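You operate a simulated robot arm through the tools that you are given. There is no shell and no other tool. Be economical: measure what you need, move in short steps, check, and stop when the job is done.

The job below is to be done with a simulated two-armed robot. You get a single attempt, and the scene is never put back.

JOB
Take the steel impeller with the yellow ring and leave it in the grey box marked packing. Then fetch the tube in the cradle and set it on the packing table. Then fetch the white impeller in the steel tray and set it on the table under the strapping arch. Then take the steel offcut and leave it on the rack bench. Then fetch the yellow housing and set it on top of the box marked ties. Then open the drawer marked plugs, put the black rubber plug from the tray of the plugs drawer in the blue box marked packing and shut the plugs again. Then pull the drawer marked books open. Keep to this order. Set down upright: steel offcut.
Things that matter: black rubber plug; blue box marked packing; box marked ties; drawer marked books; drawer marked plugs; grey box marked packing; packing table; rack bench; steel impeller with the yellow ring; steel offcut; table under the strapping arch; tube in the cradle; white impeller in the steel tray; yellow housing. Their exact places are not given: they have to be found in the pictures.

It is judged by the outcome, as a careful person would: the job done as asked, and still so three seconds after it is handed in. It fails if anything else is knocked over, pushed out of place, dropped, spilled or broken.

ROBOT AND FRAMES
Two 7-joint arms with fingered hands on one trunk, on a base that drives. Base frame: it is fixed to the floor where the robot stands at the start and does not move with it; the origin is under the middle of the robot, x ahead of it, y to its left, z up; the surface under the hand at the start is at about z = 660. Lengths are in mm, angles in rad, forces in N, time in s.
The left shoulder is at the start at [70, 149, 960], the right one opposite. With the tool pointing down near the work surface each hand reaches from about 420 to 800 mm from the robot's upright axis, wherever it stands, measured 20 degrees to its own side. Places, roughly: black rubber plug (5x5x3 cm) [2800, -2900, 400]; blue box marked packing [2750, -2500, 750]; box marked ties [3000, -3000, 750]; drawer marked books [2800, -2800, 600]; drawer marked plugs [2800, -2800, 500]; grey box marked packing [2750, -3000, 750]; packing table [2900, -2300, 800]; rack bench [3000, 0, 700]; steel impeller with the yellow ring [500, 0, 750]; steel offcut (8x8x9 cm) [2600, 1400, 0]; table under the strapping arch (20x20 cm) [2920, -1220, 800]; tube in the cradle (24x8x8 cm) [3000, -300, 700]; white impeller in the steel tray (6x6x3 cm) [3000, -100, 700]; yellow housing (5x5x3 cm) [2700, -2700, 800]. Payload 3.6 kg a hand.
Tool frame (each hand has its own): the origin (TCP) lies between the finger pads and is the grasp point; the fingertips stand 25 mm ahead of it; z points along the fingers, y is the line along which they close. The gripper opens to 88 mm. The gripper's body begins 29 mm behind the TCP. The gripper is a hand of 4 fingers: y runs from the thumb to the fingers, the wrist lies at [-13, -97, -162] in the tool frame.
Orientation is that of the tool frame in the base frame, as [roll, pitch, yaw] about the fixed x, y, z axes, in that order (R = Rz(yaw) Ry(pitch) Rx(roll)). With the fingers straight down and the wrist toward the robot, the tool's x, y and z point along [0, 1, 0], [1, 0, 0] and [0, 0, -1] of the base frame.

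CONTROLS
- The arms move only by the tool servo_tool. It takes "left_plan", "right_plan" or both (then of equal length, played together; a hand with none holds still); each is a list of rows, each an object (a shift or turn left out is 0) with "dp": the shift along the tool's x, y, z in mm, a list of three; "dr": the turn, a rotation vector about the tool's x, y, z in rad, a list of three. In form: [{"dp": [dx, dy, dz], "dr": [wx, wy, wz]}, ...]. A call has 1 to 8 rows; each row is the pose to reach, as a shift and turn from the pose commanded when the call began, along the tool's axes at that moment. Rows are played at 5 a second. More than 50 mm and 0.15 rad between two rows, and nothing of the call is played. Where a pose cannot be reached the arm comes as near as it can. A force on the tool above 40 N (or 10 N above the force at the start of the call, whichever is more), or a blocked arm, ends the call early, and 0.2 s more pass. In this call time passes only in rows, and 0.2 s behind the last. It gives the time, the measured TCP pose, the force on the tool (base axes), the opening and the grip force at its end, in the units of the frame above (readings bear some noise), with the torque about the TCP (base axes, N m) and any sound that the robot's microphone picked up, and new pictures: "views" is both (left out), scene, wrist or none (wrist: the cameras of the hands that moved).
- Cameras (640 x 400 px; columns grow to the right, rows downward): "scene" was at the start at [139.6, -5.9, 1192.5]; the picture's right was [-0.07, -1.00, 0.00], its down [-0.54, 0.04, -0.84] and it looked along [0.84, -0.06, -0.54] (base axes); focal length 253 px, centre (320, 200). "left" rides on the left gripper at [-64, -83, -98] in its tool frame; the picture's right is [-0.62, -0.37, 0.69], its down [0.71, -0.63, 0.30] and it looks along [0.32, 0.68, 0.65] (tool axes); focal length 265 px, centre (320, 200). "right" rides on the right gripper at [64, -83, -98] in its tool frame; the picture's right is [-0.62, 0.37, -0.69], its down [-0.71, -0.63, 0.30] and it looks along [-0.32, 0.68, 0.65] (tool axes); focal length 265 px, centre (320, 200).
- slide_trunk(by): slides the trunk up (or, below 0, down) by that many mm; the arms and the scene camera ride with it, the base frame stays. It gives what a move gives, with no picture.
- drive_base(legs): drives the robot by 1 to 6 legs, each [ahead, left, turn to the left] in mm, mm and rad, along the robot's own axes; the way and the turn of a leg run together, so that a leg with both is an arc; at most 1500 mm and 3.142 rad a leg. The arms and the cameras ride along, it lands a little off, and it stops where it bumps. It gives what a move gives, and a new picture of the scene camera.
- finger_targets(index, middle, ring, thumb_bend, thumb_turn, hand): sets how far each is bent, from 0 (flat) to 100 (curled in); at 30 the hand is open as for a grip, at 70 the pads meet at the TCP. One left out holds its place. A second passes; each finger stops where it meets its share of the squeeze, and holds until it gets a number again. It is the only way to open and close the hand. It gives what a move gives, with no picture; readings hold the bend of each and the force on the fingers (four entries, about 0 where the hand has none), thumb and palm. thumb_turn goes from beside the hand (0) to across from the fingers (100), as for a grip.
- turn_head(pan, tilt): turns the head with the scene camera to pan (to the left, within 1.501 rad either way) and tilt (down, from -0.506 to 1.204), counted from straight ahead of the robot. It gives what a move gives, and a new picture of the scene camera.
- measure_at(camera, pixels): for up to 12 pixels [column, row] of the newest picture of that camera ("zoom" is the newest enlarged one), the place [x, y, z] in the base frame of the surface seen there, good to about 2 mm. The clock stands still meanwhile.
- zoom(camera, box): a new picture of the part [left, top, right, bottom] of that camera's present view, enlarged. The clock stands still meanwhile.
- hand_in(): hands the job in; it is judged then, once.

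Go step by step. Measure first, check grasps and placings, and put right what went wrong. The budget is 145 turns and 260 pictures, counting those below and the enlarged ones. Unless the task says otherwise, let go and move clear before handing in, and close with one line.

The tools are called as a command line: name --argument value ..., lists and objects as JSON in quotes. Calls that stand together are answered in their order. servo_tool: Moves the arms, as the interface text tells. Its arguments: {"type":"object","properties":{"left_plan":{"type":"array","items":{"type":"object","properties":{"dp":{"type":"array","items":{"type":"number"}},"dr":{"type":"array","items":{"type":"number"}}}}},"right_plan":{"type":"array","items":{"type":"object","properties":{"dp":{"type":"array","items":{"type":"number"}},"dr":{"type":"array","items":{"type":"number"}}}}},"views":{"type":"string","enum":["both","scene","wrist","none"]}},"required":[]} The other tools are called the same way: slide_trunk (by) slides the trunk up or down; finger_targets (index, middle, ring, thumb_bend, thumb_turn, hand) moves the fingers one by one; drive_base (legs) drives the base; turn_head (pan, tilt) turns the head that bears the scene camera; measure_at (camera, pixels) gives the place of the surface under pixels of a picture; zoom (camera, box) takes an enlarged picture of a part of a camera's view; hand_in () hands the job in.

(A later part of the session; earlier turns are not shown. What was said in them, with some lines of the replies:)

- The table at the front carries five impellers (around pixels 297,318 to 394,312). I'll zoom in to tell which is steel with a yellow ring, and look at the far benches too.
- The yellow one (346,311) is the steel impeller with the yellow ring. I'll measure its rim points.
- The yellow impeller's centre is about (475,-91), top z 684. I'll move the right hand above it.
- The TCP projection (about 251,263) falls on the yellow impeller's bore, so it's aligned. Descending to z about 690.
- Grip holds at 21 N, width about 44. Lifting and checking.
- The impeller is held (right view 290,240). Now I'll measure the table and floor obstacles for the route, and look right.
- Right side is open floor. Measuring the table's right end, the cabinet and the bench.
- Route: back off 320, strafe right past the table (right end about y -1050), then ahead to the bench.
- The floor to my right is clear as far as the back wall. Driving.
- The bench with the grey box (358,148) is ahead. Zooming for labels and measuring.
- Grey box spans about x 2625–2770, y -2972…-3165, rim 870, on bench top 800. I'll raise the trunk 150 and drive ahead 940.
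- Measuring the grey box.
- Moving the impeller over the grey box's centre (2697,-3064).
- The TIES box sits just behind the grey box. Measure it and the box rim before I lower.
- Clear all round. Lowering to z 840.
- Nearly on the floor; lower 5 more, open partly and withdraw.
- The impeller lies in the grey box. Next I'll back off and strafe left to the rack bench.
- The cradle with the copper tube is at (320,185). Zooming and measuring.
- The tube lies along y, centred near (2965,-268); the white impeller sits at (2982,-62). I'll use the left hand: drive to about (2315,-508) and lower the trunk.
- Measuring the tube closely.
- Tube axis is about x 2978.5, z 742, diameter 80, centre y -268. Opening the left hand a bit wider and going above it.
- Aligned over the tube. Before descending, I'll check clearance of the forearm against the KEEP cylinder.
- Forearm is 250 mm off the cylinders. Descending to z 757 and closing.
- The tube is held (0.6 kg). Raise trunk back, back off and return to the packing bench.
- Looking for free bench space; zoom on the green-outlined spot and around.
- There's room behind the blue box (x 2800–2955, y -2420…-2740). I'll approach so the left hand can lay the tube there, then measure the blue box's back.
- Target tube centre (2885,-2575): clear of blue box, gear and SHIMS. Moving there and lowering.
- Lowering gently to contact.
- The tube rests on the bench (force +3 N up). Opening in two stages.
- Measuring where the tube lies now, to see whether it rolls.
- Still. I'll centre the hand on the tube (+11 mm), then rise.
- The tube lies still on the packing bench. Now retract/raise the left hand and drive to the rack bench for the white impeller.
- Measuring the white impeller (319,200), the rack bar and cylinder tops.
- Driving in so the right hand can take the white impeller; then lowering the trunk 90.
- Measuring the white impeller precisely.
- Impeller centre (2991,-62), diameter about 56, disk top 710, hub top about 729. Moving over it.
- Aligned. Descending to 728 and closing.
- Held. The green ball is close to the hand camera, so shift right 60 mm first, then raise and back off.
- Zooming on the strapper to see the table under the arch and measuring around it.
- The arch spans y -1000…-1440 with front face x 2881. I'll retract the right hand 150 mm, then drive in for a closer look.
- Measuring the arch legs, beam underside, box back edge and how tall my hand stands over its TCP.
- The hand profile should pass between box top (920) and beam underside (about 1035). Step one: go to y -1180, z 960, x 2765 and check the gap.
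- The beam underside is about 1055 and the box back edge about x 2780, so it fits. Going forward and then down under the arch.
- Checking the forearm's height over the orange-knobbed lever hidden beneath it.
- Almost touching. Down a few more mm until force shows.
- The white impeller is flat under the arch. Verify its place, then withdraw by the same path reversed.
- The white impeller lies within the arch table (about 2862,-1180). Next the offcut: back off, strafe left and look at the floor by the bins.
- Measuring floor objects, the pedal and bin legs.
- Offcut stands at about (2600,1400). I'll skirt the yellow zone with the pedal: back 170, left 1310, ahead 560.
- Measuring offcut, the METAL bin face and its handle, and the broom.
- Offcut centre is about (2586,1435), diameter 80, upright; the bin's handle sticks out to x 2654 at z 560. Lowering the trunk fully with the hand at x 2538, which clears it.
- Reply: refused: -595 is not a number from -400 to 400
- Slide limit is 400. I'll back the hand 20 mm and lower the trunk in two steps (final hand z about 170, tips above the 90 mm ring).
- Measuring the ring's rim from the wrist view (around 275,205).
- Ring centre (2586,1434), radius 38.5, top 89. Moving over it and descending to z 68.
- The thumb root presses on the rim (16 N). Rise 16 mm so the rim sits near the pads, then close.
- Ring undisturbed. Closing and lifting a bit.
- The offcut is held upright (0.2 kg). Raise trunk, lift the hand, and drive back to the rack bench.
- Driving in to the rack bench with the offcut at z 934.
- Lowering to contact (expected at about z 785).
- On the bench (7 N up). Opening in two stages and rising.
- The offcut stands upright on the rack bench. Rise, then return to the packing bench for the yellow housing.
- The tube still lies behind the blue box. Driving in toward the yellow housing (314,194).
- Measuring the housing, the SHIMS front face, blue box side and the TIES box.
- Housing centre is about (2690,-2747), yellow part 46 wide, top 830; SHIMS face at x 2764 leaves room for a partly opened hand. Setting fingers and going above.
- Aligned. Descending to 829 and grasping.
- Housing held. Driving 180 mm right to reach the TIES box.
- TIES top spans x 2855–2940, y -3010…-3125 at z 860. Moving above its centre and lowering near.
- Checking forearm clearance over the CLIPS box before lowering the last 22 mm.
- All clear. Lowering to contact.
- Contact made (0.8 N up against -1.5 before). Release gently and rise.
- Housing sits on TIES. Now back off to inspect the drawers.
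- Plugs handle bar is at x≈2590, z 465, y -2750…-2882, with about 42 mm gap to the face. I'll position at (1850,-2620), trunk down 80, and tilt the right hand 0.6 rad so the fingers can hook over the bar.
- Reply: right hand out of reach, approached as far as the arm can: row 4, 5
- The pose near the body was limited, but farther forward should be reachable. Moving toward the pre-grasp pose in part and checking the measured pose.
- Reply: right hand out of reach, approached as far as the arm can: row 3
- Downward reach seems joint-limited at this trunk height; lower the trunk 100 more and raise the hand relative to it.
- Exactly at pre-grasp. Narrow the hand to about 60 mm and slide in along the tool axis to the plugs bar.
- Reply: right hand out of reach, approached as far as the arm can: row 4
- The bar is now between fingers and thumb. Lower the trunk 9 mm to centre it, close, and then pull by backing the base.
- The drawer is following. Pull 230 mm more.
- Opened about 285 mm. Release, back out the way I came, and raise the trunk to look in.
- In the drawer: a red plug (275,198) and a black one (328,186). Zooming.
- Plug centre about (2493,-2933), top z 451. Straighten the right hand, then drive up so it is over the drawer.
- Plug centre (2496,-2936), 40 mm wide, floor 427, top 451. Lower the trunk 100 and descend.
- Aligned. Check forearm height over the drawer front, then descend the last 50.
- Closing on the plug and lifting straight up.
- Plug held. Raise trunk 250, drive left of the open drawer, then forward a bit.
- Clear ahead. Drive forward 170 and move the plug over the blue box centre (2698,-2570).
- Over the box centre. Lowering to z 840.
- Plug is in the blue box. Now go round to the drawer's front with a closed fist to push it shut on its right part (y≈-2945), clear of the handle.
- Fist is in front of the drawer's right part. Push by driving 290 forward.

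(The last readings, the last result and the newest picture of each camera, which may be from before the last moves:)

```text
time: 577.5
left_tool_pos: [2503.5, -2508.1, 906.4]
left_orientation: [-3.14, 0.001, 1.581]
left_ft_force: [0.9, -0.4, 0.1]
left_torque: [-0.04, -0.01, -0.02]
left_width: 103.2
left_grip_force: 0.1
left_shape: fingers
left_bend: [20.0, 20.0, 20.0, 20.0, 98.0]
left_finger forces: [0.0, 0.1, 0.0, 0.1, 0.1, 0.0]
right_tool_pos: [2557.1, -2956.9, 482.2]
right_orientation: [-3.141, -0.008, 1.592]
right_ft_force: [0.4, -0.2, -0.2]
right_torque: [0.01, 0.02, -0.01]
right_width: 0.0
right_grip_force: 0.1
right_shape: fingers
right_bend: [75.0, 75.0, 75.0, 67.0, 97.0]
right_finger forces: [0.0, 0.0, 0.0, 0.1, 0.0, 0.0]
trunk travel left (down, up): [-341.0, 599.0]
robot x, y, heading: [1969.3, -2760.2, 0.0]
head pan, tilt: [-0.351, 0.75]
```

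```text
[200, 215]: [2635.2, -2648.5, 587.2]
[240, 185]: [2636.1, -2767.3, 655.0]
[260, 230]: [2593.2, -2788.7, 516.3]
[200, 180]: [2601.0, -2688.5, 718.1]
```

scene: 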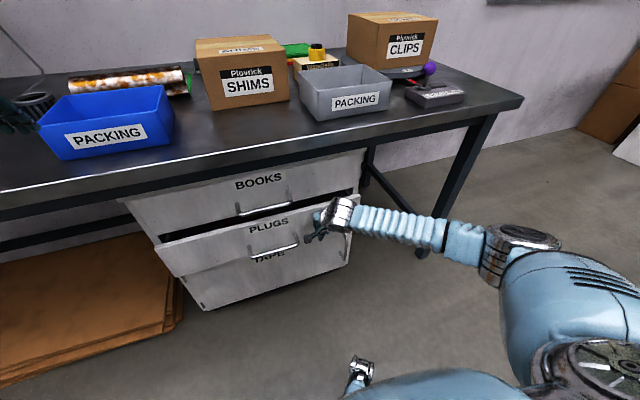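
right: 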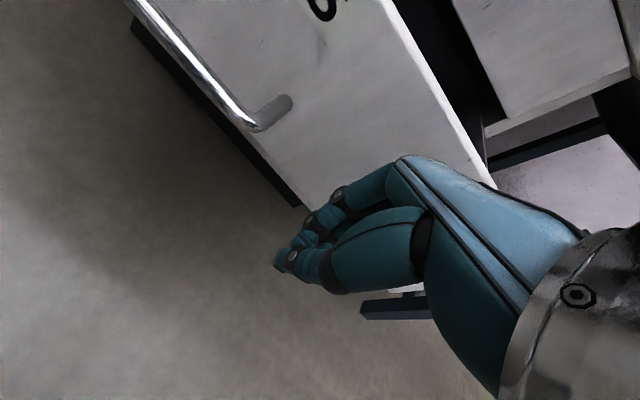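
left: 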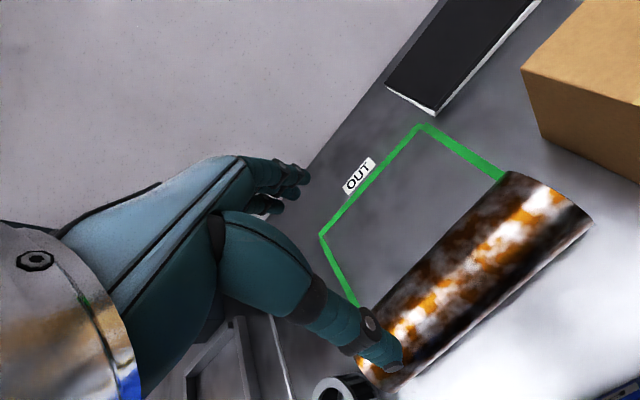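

Drawer face at x 2593, 44 mm to go. Push the rest with the arm, letting force stop it.

servo_tool --right_plan '[{"dp": [0, 15, 0]}, {"dp": [0, 28, 0]}, {"dp": [0, 38, 0]}, {"dp": [0, 44, 0]}, {"dp": [0, 48, 0]}, {"dp": [0, 51, 0]}]' --views "scene"

measure_at --camera "scene" --pixels '[[200, 205], [240, 185], [260, 235], [185, 245], [220, 250], [275, 222]]'

```text
time: 578.9
left_tool_pos: [2500.3, -2506.4, 905.6]
left_orientation: [3.141, 0.0, 1.58]
left_ft_force: [0.2, 0.0, -0.2]
left_torque: [0.01, -0.02, -0.03]
left_width: 103.5
left_grip_force: 0.1
left_shape: fingers
left_bend: [20.0, 20.0, 20.0, 20.0, 98.0]
left_finger forces: [0.1, 0.0, 0.0, 0.0, 0.1, 0.0]
right_tool_pos: [2603.3, -2955.3, 477.9]
right_orientation: [-3.126, -0.005, 1.594]
right_ft_force: [-20.1, -0.4, 3.1]
right_torque: [0.01, -0.92, -0.16]
right_width: 0.0
right_grip_force: 10.1
right_shape: fingers
right_bend: [75.0, 75.0, 75.0, 67.0, 97.0]
right_finger forces: [0.0, 19.6, 0.1, 0.1, 0.0, 0.1]
trunk travel left (down, up): [-341.0, 599.0]
robot x, y, heading: [1972.0, -2759.0, 0.006]
head pan, tilt: [-0.351, 0.75]
stopped in row 6 (right hand): the force on the tool passed its limit at 40 N (the readings are from after the stop); the commanded pose is now the measured one
```

scene: 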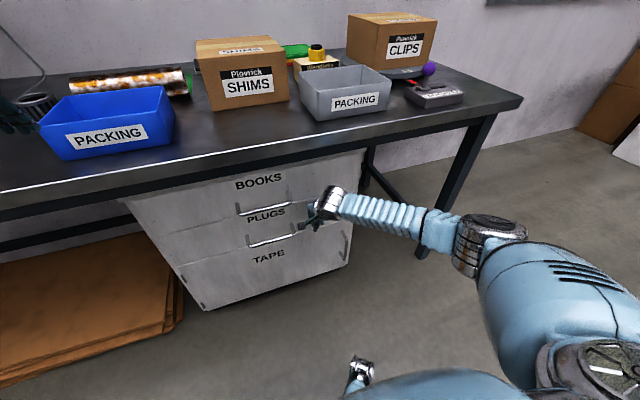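

```text
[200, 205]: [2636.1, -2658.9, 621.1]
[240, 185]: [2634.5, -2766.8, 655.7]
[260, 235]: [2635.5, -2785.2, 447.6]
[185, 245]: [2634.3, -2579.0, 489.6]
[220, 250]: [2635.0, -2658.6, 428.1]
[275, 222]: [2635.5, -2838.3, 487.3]
```

Plugs is shut flush. Now for BOOKS: retract, drive to (1850,-2620), open the hand, and set trunk height.

servo_tool --right_plan '[{"dp": [0, -40, 0]}, {"dp": [0, -85, 0]}]' --views "none"

drive_base --legs '[[-122, 139, -0.004]]'

finger_targets --hand "right" --index 41 --middle 41 --ring 41 --thumb_bend 38

servo_tool --right_plan '[{"dp": [0, 0, -45]}, {"dp": [0, 0, -90]}, {"dp": [0, 0, -135]}, {"dp": [0, 0, -170]}]' --views "none"

slide_trunk --by -125

```text
time: 579.5
left_tool_pos: [2501.0, -2507.6, 905.3]
left_orientation: [-3.141, -0.001, 1.583]
left_ft_force: [0.3, 1.3, -0.3]
left_torque: [-0.01, 0.01, -0.01]
left_width: 103.3
left_grip_force: 0.1
left_shape: fingers
left_bend: [20.0, 20.0, 20.0, 20.0, 98.0]
left_finger forces: [0.0, 0.0, 0.1, 0.0, 0.1, 0.0]
right_tool_pos: [2519.7, -2956.8, 476.3]
right_orientation: [-3.13, -0.007, 1.593]
right_ft_force: [-0.2, 0.0, 0.4]
right_torque: [0.03, -0.01, 0.01]
right_width: 0.0
right_grip_force: 0.0
right_shape: fingers
right_bend: [75.0, 75.0, 75.0, 67.0, 97.0]
right_finger forces: [0.1, 0.0, 0.0, 0.0, 0.1, 0.1]
trunk travel left (down, up): [-341.0, 599.0]
robot x, y, heading: [1973.7, -2762.3, 0.005]
head pan, tilt: [-0.351, 0.75]
```

```text
time: 581.9
left_tool_pos: [2382.4, -2369.4, 907.0]
left_orientation: [3.142, 0.0, 1.578]
left_ft_force: [1.3, 0.3, -0.2]
left_torque: [0.01, -0.01, -0.02]
left_width: 103.6
left_grip_force: 0.0
left_shape: fingers
left_bend: [20.0, 20.0, 20.0, 20.0, 98.0]
left_finger forces: [0.0, 0.1, 0.1, 0.0, 0.0, 0.2]
right_tool_pos: [2399.7, -2818.0, 478.4]
right_orientation: [-3.133, -0.008, 1.588]
right_ft_force: [0.4, -0.4, 0.2]
right_torque: [0.02, 0.0, -0.01]
right_width: 0.3
right_grip_force: 0.0
right_shape: fingers
right_bend: [75.0, 75.0, 75.0, 67.0, 97.0]
right_finger forces: [0.1, 0.0, 0.0, 0.0, 0.0, 0.0]
trunk travel left (down, up): [-341.0, 599.0]
robot x, y, heading: [1849.1, -2617.2, 0.001]
head pan, tilt: [-0.351, 0.75]
```

scene: 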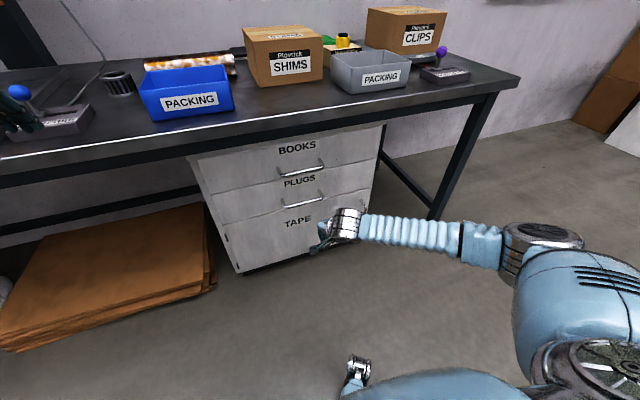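

```text
time: 582.9
left_tool_pos: [2383.7, -2370.4, 906.1]
left_orientation: [-3.14, 0.0, 1.578]
left_ft_force: [0.0, 0.2, 0.5]
left_torque: [-0.02, 0.03, -0.03]
left_width: 103.5
left_grip_force: 0.1
left_shape: fingers
left_bend: [20.0, 20.0, 20.0, 20.0, 98.0]
left_finger forces: [0.1, 0.0, 0.1, 0.1, 0.0, 0.0]
right_tool_pos: [2399.4, -2818.4, 477.9]
right_orientation: [-3.13, -0.007, 1.589]
right_ft_force: [-1.1, -0.9, 0.1]
right_torque: [0.02, 0.01, 0.02]
right_width: 64.2
right_grip_force: 0.1
right_shape: fingers
right_bend: [41.0, 41.0, 41.0, 38.0, 97.0]
right_finger forces: [0.0, 0.1, 0.0, 0.1, 0.0, 0.0]
trunk travel left (down, up): [-341.0, 599.0]
robot x, y, heading: [1846.9, -2616.4, 0.003]
head pan, tilt: [-0.351, 0.75]
```

```text
time: 583.9
left_tool_pos: [2383.4, -2369.0, 905.4]
left_orientation: [-3.141, 0.0, 1.578]
left_ft_force: [0.2, 0.1, -0.6]
left_torque: [0.0, 0.04, -0.01]
left_width: 103.8
left_grip_force: 0.0
left_shape: fingers
left_bend: [20.0, 20.0, 20.0, 20.0, 98.0]
left_finger forces: [0.0, 0.0, 0.0, 0.0, 0.1, 0.1]
right_tool_pos: [2403.5, -2817.6, 647.1]
right_orientation: [-3.133, -0.005, 1.588]
right_ft_force: [-0.3, 1.0, 0.3]
right_torque: [-0.01, 0.03, 0.0]
right_width: 64.3
right_grip_force: 0.1
right_shape: fingers
right_bend: [41.0, 41.0, 41.0, 38.0, 97.0]
right_finger forces: [0.0, 0.0, 0.1, 0.0, 0.0, 0.0]
trunk travel left (down, up): [-341.0, 599.0]
robot x, y, heading: [1846.9, -2618.3, 0.001]
head pan, tilt: [-0.351, 0.75]
```

```text
time: 585.5
left_tool_pos: [2382.9, -2369.2, 781.2]
left_orientation: [-3.141, 0.002, 1.578]
left_ft_force: [0.6, 0.3, -0.4]
left_torque: [-0.01, 0.02, 0.01]
left_width: 103.3
left_grip_force: 0.0
left_shape: fingers
left_bend: [20.0, 20.0, 20.0, 20.0, 98.0]
left_finger forces: [0.1, 0.0, 0.0, 0.0, 0.0, 0.1]
right_tool_pos: [2402.7, -2818.2, 521.9]
right_orientation: [-3.131, -0.008, 1.587]
right_ft_force: [-0.3, -0.3, -0.5]
right_torque: [0.0, -0.01, -0.01]
right_width: 64.3
right_grip_force: 0.0
right_shape: fingers
right_bend: [41.0, 41.0, 41.0, 38.0, 97.0]
right_finger forces: [0.1, 0.1, 0.0, 0.0, 0.0, 0.1]
trunk travel left (down, up): [-216.0, 724.0]
robot x, y, heading: [1849.1, -2617.8, -0.005]
head pan, tilt: [-0.351, 0.75]
```

Now tilt and move to the BOOKS pre-grasp pose (2538,-2816,667).

servo_tool --right_plan '[{"dp": [0, 12, -30], "dr": [-0.1, 0, 0]}, {"dp": [1, 30, -58], "dr": [-0.2, 0, 0]}, {"dp": [1, 52, -86], "dr": [-0.3, 0, 0]}, {"dp": [2, 78, -110], "dr": [-0.4, 0, 0]}, {"dp": [3, 106, -130], "dr": [-0.5, 0, 0]}, {"dp": [4, 135, -145], "dr": [-0.61, 0, 0]}]' --views "both"

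```text
time: 586.9
left_tool_pos: [2382.1, -2370.4, 780.3]
left_orientation: [-3.139, -0.001, 1.577]
left_ft_force: [-0.7, 0.6, 0.2]
left_torque: [0.05, 0.0, 0.04]
left_width: 103.6
left_grip_force: 0.1
left_shape: fingers
left_bend: [20.0, 20.0, 20.0, 20.0, 98.0]
left_finger forces: [0.0, 0.1, 0.1, 0.0, 0.0, 0.1]
right_tool_pos: [2538.6, -2813.1, 663.3]
right_orientation: [2.539, -0.005, 1.589]
right_ft_force: [0.1, -0.3, 0.4]
right_torque: [-0.01, 0.02, -0.03]
right_width: 64.2
right_grip_force: 0.2
right_shape: fingers
right_bend: [41.0, 41.0, 41.0, 38.0, 97.0]
right_finger forces: [0.1, 0.0, 0.0, 0.1, 0.0, 0.0]
trunk travel left (down, up): [-216.0, 724.0]
robot x, y, heading: [1847.4, -2618.8, 0.001]
head pan, tilt: [-0.351, 0.75]
```

scene: 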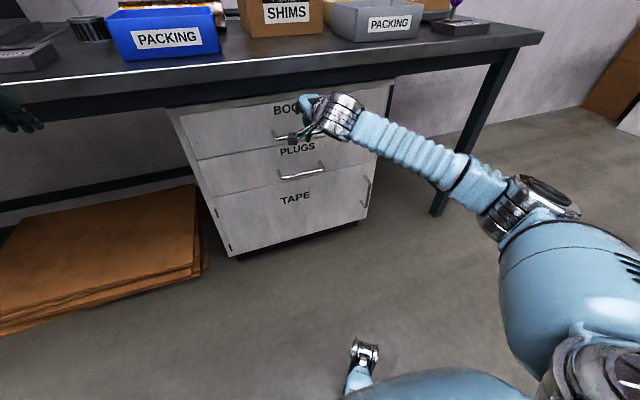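
right: 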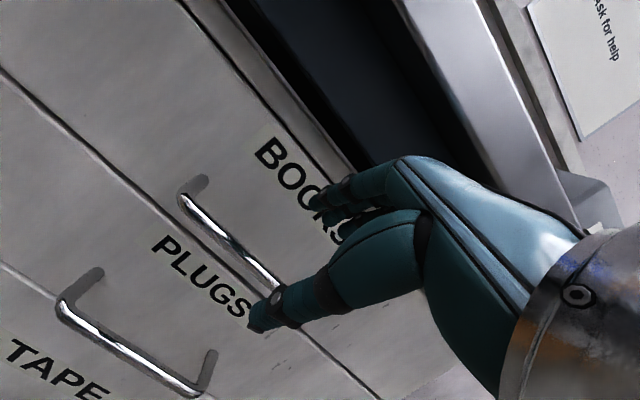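

Same relative pose as before. Slide in along the tool axis onto the BOOKS bar (z 601).

servo_tool --right_plan '[{"dp": [0, -2, 20]}, {"dp": [0, -4, 40]}, {"dp": [0, -6, 58]}, {"dp": [0, -7, 71]}]' --views "wrist"

```text
time: 587.9
left_tool_pos: [2383.8, -2370.2, 780.9]
left_orientation: [-3.14, -0.001, 1.578]
left_ft_force: [0.5, 0.6, 1.3]
left_torque: [0.01, -0.01, 0.02]
left_width: 103.4
left_grip_force: 0.0
left_shape: fingers
left_bend: [20.0, 20.0, 20.0, 20.0, 98.0]
left_finger forces: [0.1, 0.1, 0.2, 0.0, 0.0, 0.0]
right_tool_pos: [2572.5, -2811.3, 603.0]
right_orientation: [2.544, -0.005, 1.588]
right_ft_force: [0.1, -0.2, -0.3]
right_torque: [0.03, -0.04, -0.01]
right_width: 64.2
right_grip_force: 0.1
right_shape: fingers
right_bend: [41.0, 41.0, 41.0, 38.0, 97.0]
right_finger forces: [0.0, 0.0, 0.0, 0.0, 0.1, 0.0]
trunk travel left (down, up): [-216.0, 724.0]
robot x, y, heading: [1847.3, -2618.0, 0.001]
head pan, tilt: [-0.351, 0.75]
```

right: 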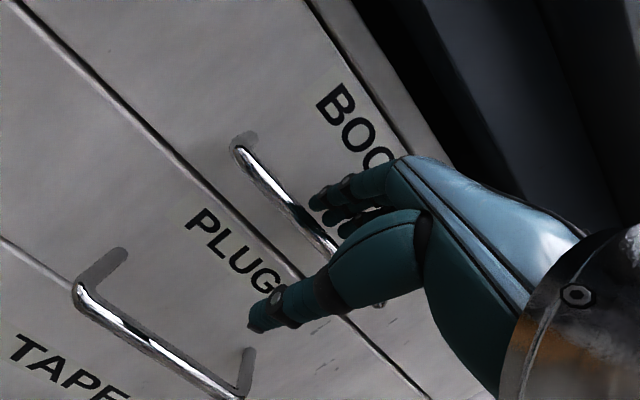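

Bar is between fingers and thumb. Close and pull by backing 60, then 220.

finger_targets --hand "right" --index 80 --middle 80 --ring 80 --thumb_bend 75

drive_base --legs '[[-60, 0, 0]]'

drive_base --legs '[[-225, 0, 0]]'

```text
time: 588.9
left_tool_pos: [2384.0, -2370.1, 781.0]
left_orientation: [-3.141, 0.0, 1.577]
left_ft_force: [-0.4, 0.1, 0.3]
left_torque: [-0.01, 0.02, 0.0]
left_width: 103.4
left_grip_force: 0.1
left_shape: fingers
left_bend: [20.0, 20.0, 20.0, 20.0, 98.0]
left_finger forces: [0.0, 0.0, 0.0, 0.0, 0.0, 0.0]
right_tool_pos: [2573.8, -2810.8, 598.7]
right_orientation: [2.547, -0.006, 1.589]
right_ft_force: [-1.7, -1.9, -10.5]
right_torque: [-0.02, -0.07, 0.17]
right_width: 0.2
right_grip_force: 9.9
right_shape: fingers
right_bend: [79.0, 79.0, 78.0, 69.0, 97.0]
right_finger forces: [0.1, 3.7, 5.8, 0.0, 11.1, 0.1]
trunk travel left (down, up): [-216.0, 724.0]
robot x, y, heading: [1847.6, -2619.6, -0.003]
head pan, tilt: [-0.351, 0.75]
```

```text
time: 590.3
left_tool_pos: [2325.0, -2370.4, 780.2]
left_orientation: [-3.139, 0.0, 1.574]
left_ft_force: [0.5, 0.1, -0.1]
left_torque: [0.03, 0.0, -0.02]
left_width: 103.9
left_grip_force: 0.1
left_shape: fingers
left_bend: [20.0, 20.0, 20.0, 20.0, 98.0]
left_finger forces: [0.1, 0.1, 0.0, 0.0, 0.0, 0.1]
right_tool_pos: [2514.7, -2811.8, 599.7]
right_orientation: [2.545, -0.006, 1.588]
right_ft_force: [-0.4, -1.5, -14.9]
right_torque: [-0.02, -0.14, 0.18]
right_width: 0.0
right_grip_force: 12.9
right_shape: fingers
right_bend: [79.0, 79.0, 78.0, 67.0, 97.0]
right_finger forces: [3.3, 3.5, 5.4, 0.0, 12.7, 0.1]
trunk travel left (down, up): [-216.0, 724.0]
robot x, y, heading: [1785.9, -2615.5, -0.004]
head pan, tilt: [-0.351, 0.75]
```

scene: 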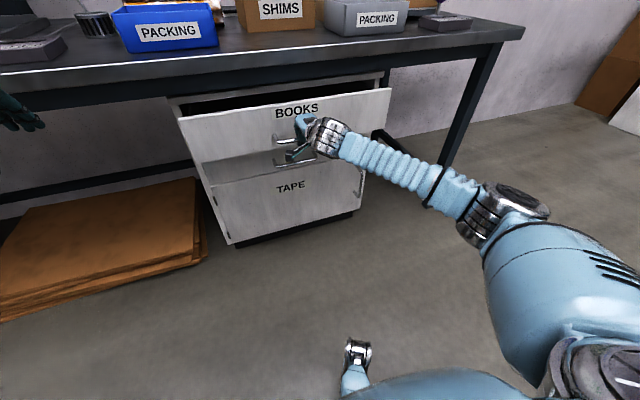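

```text
time: 593.8
left_tool_pos: [2104.2, -2372.2, 779.8]
left_orientation: [-3.141, -0.001, 1.575]
left_ft_force: [0.3, 0.2, -0.6]
left_torque: [0.02, -0.03, -0.01]
left_width: 103.5
left_grip_force: 0.1
left_shape: fingers
left_bend: [20.0, 20.0, 20.0, 20.0, 98.0]
left_finger forces: [0.1, 0.0, 0.1, 0.0, 0.1, 0.0]
right_tool_pos: [2293.7, -2812.0, 599.9]
right_orientation: [2.545, -0.009, 1.587]
right_ft_force: [-0.4, -4.4, -13.9]
right_torque: [0.01, -0.1, 0.2]
right_width: 0.1
right_grip_force: 12.2
right_shape: fingers
right_bend: [79.0, 79.0, 78.0, 67.0, 97.0]
right_finger forces: [3.7, 3.1, 5.2, 0.0, 12.1, 0.0]
trunk travel left (down, up): [-216.0, 724.0]
robot x, y, heading: [1560.6, -2618.8, -0.0]
head pan, tilt: [-0.351, 0.75]
```

scene: 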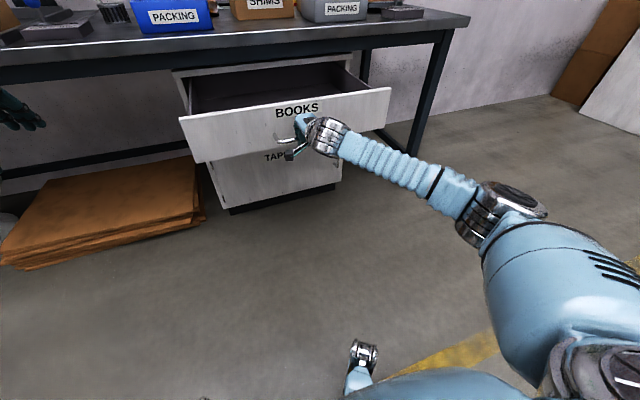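

BOOKS is open about 280 mm. Release, withdraw along the tool axis, and back away to inspect.

finger_targets --hand "right" --index 38 --middle 38 --ring 38 --thumb_bend 36

servo_tool --right_plan '[{"dp": [0, 2, -25]}, {"dp": [0, 4, -50]}, {"dp": [0, 5, -75]}, {"dp": [0, 5, -100]}, {"dp": [0, 0, -130]}]' --views "wrist"

drive_base --legs '[[-250, 0, 0]]'

slide_trunk --by 350

turn_head --pan -0.15 --tilt 0.5

```text
time: 594.8
left_tool_pos: [2104.1, -2370.3, 781.0]
left_orientation: [3.141, 0.0, 1.576]
left_ft_force: [0.2, 0.3, 0.0]
left_torque: [0.0, -0.04, 0.0]
left_width: 103.4
left_grip_force: 0.1
left_shape: fingers
left_bend: [20.0, 20.0, 20.0, 20.0, 98.0]
left_finger forces: [0.1, 0.1, 0.0, 0.1, 0.0, 0.0]
right_tool_pos: [2292.5, -2811.7, 603.3]
right_orientation: [2.542, -0.007, 1.585]
right_ft_force: [-0.4, -0.6, -0.5]
right_torque: [-0.01, -0.01, -0.03]
right_width: 69.3
right_grip_force: 0.0
right_shape: fingers
right_bend: [38.0, 38.0, 38.0, 36.0, 97.0]
right_finger forces: [0.0, 0.0, 0.0, 0.0, 0.0, 0.1]
trunk travel left (down, up): [-216.0, 724.0]
robot x, y, heading: [1564.3, -2620.4, 0.001]
head pan, tilt: [-0.351, 0.75]
```

```text
time: 596.0
left_tool_pos: [2103.7, -2369.6, 781.4]
left_orientation: [3.141, -0.001, 1.577]
left_ft_force: [0.0, 1.0, 0.0]
left_torque: [-0.01, -0.02, -0.01]
left_width: 103.6
left_grip_force: 0.1
left_shape: fingers
left_bend: [20.0, 20.0, 20.0, 20.0, 98.0]
left_finger forces: [0.0, 0.0, 0.0, 0.1, 0.0, 0.0]
right_tool_pos: [2219.2, -2814.0, 708.9]
right_orientation: [2.545, -0.007, 1.584]
right_ft_force: [-0.7, 0.3, -0.2]
right_torque: [0.02, 0.02, -0.01]
right_width: 69.5
right_grip_force: 0.0
right_shape: fingers
right_bend: [38.0, 38.0, 38.0, 36.0, 97.0]
right_finger forces: [0.1, 0.0, 0.0, 0.0, 0.0, 0.0]
trunk travel left (down, up): [-216.0, 724.0]
robot x, y, heading: [1560.5, -2617.1, -0.002]
head pan, tilt: [-0.351, 0.75]
```

right: 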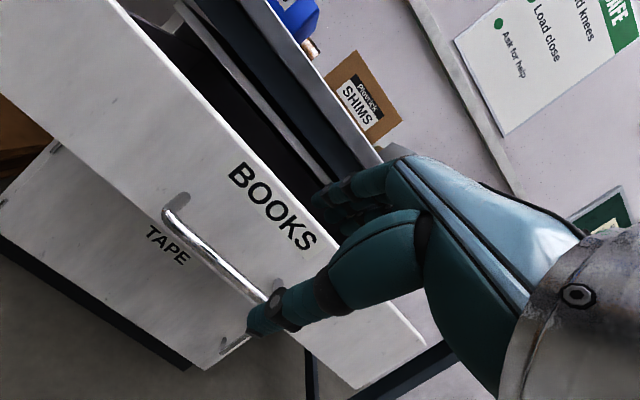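

```text
time: 599.6
left_tool_pos: [1860.1, -2367.8, 781.1]
left_orientation: [3.141, -0.001, 1.582]
left_ft_force: [0.6, 0.2, 0.1]
left_torque: [0.01, -0.01, 0.01]
left_width: 103.5
left_grip_force: 0.1
left_shape: fingers
left_bend: [20.0, 20.0, 20.0, 20.0, 98.0]
left_finger forces: [0.0, 0.1, 0.1, 0.1, 0.1, 0.1]
right_tool_pos: [1977.9, -2811.0, 708.5]
right_orientation: [2.543, -0.006, 1.59]
right_ft_force: [0.3, 0.8, 0.1]
right_torque: [0.01, 0.03, 0.0]
right_width: 70.0
right_grip_force: 0.0
right_shape: fingers
right_bend: [38.0, 38.0, 38.0, 36.0, 97.0]
right_finger forces: [0.0, 0.0, 0.1, 0.0, 0.0, 0.1]
trunk travel left (down, up): [-216.0, 724.0]
robot x, y, heading: [1322.9, -2615.7, 0.007]
head pan, tilt: [-0.351, 0.75]
```

scene: 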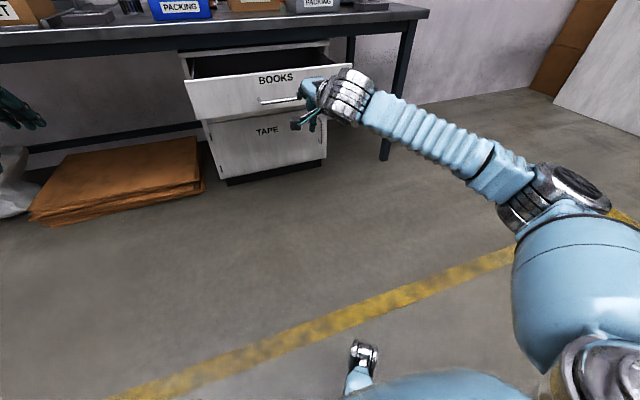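

```text
time: 603.1
left_tool_pos: [1860.2, -2367.0, 1131.9]
left_orientation: [3.141, 0.0, 1.58]
left_ft_force: [-0.1, -0.1, 0.4]
left_torque: [0.0, 0.01, 0.01]
left_width: 103.2
left_grip_force: 0.1
left_shape: fingers
left_bend: [20.0, 20.0, 20.0, 20.0, 98.0]
left_finger forces: [0.0, 0.0, 0.0, 0.0, 0.0, 0.0]
right_tool_pos: [1978.5, -2810.5, 1057.6]
right_orientation: [2.542, -0.006, 1.591]
right_ft_force: [-0.5, 0.6, -0.4]
right_torque: [-0.01, 0.01, -0.04]
right_width: 69.5
right_grip_force: 0.0
right_shape: fingers
right_bend: [38.0, 38.0, 38.0, 36.0, 97.0]
right_finger forces: [0.0, 0.0, 0.0, 0.1, 0.0, 0.0]
trunk travel left (down, up): [-566.0, 374.0]
robot x, y, heading: [1312.9, -2616.3, 0.002]
head pan, tilt: [-0.351, 0.75]
```

```text
time: 603.8
left_tool_pos: [1860.3, -2367.7, 1131.0]
left_orientation: [-3.141, 0.0, 1.581]
left_ft_force: [-0.6, -0.3, -0.6]
left_torque: [-0.02, -0.02, 0.01]
left_width: 103.5
left_grip_force: 0.1
left_shape: fingers
left_bend: [20.0, 20.0, 20.0, 20.0, 98.0]
left_finger forces: [0.0, 0.0, 0.0, 0.1, 0.0, 0.0]
right_tool_pos: [1979.7, -2809.5, 1057.2]
right_orientation: [2.543, -0.005, 1.59]
right_ft_force: [0.8, 0.7, -0.3]
right_torque: [0.01, 0.01, 0.02]
right_width: 69.8
right_grip_force: 0.1
right_shape: fingers
right_bend: [38.0, 38.0, 38.0, 36.0, 97.0]
right_finger forces: [0.0, 0.0, 0.1, 0.0, 0.0, 0.0]
trunk travel left (down, up): [-566.0, 374.0]
robot x, y, heading: [1315.6, -2618.3, 0.006]
head pan, tilt: [-0.15, 0.499]
```

scene: 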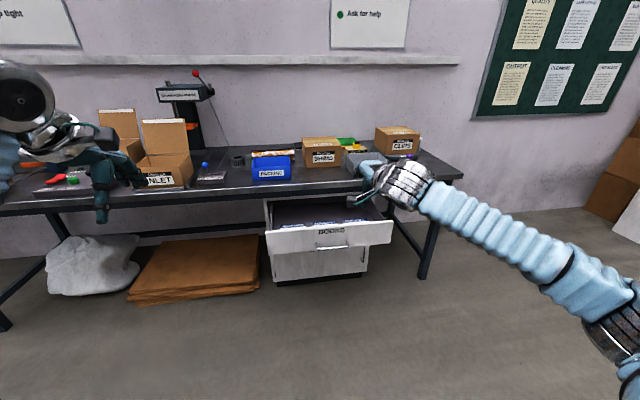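

A final look at drawer and bench.

zoom --camera "scene" --box '[220, 120, 440, 290]'

measure_at --camera "scene" --pixels '[[290, 240], [290, 257], [330, 256], [280, 265]]'

```text
2.35 times, centred on (330, 205) of scene
```

zoom: 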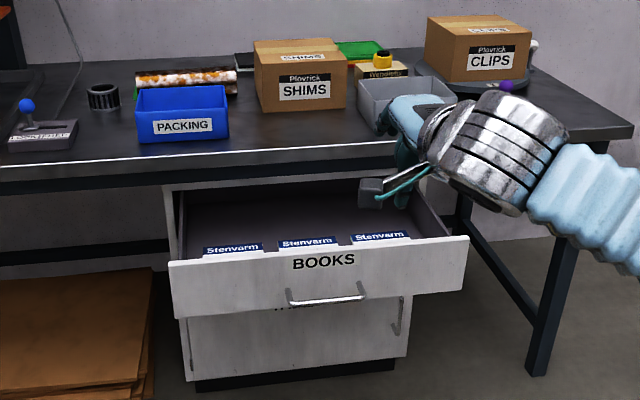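

```text
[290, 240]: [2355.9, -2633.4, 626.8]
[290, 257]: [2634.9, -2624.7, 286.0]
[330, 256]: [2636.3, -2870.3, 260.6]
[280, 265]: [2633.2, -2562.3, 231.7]
```

BOOKS is open with its front at x 2356, nothing else sticks out below it, the housing is on TIES and the tube lies still. Everything is done, so I'm handing in.

hand_in

```text
The job is handed in.
```

All seven steps are done in the order you gave and the job is handed in: the four items are set down, the black plug is in the blue box with the plugs drawer shut again, and the books drawer is open about 280 mm.
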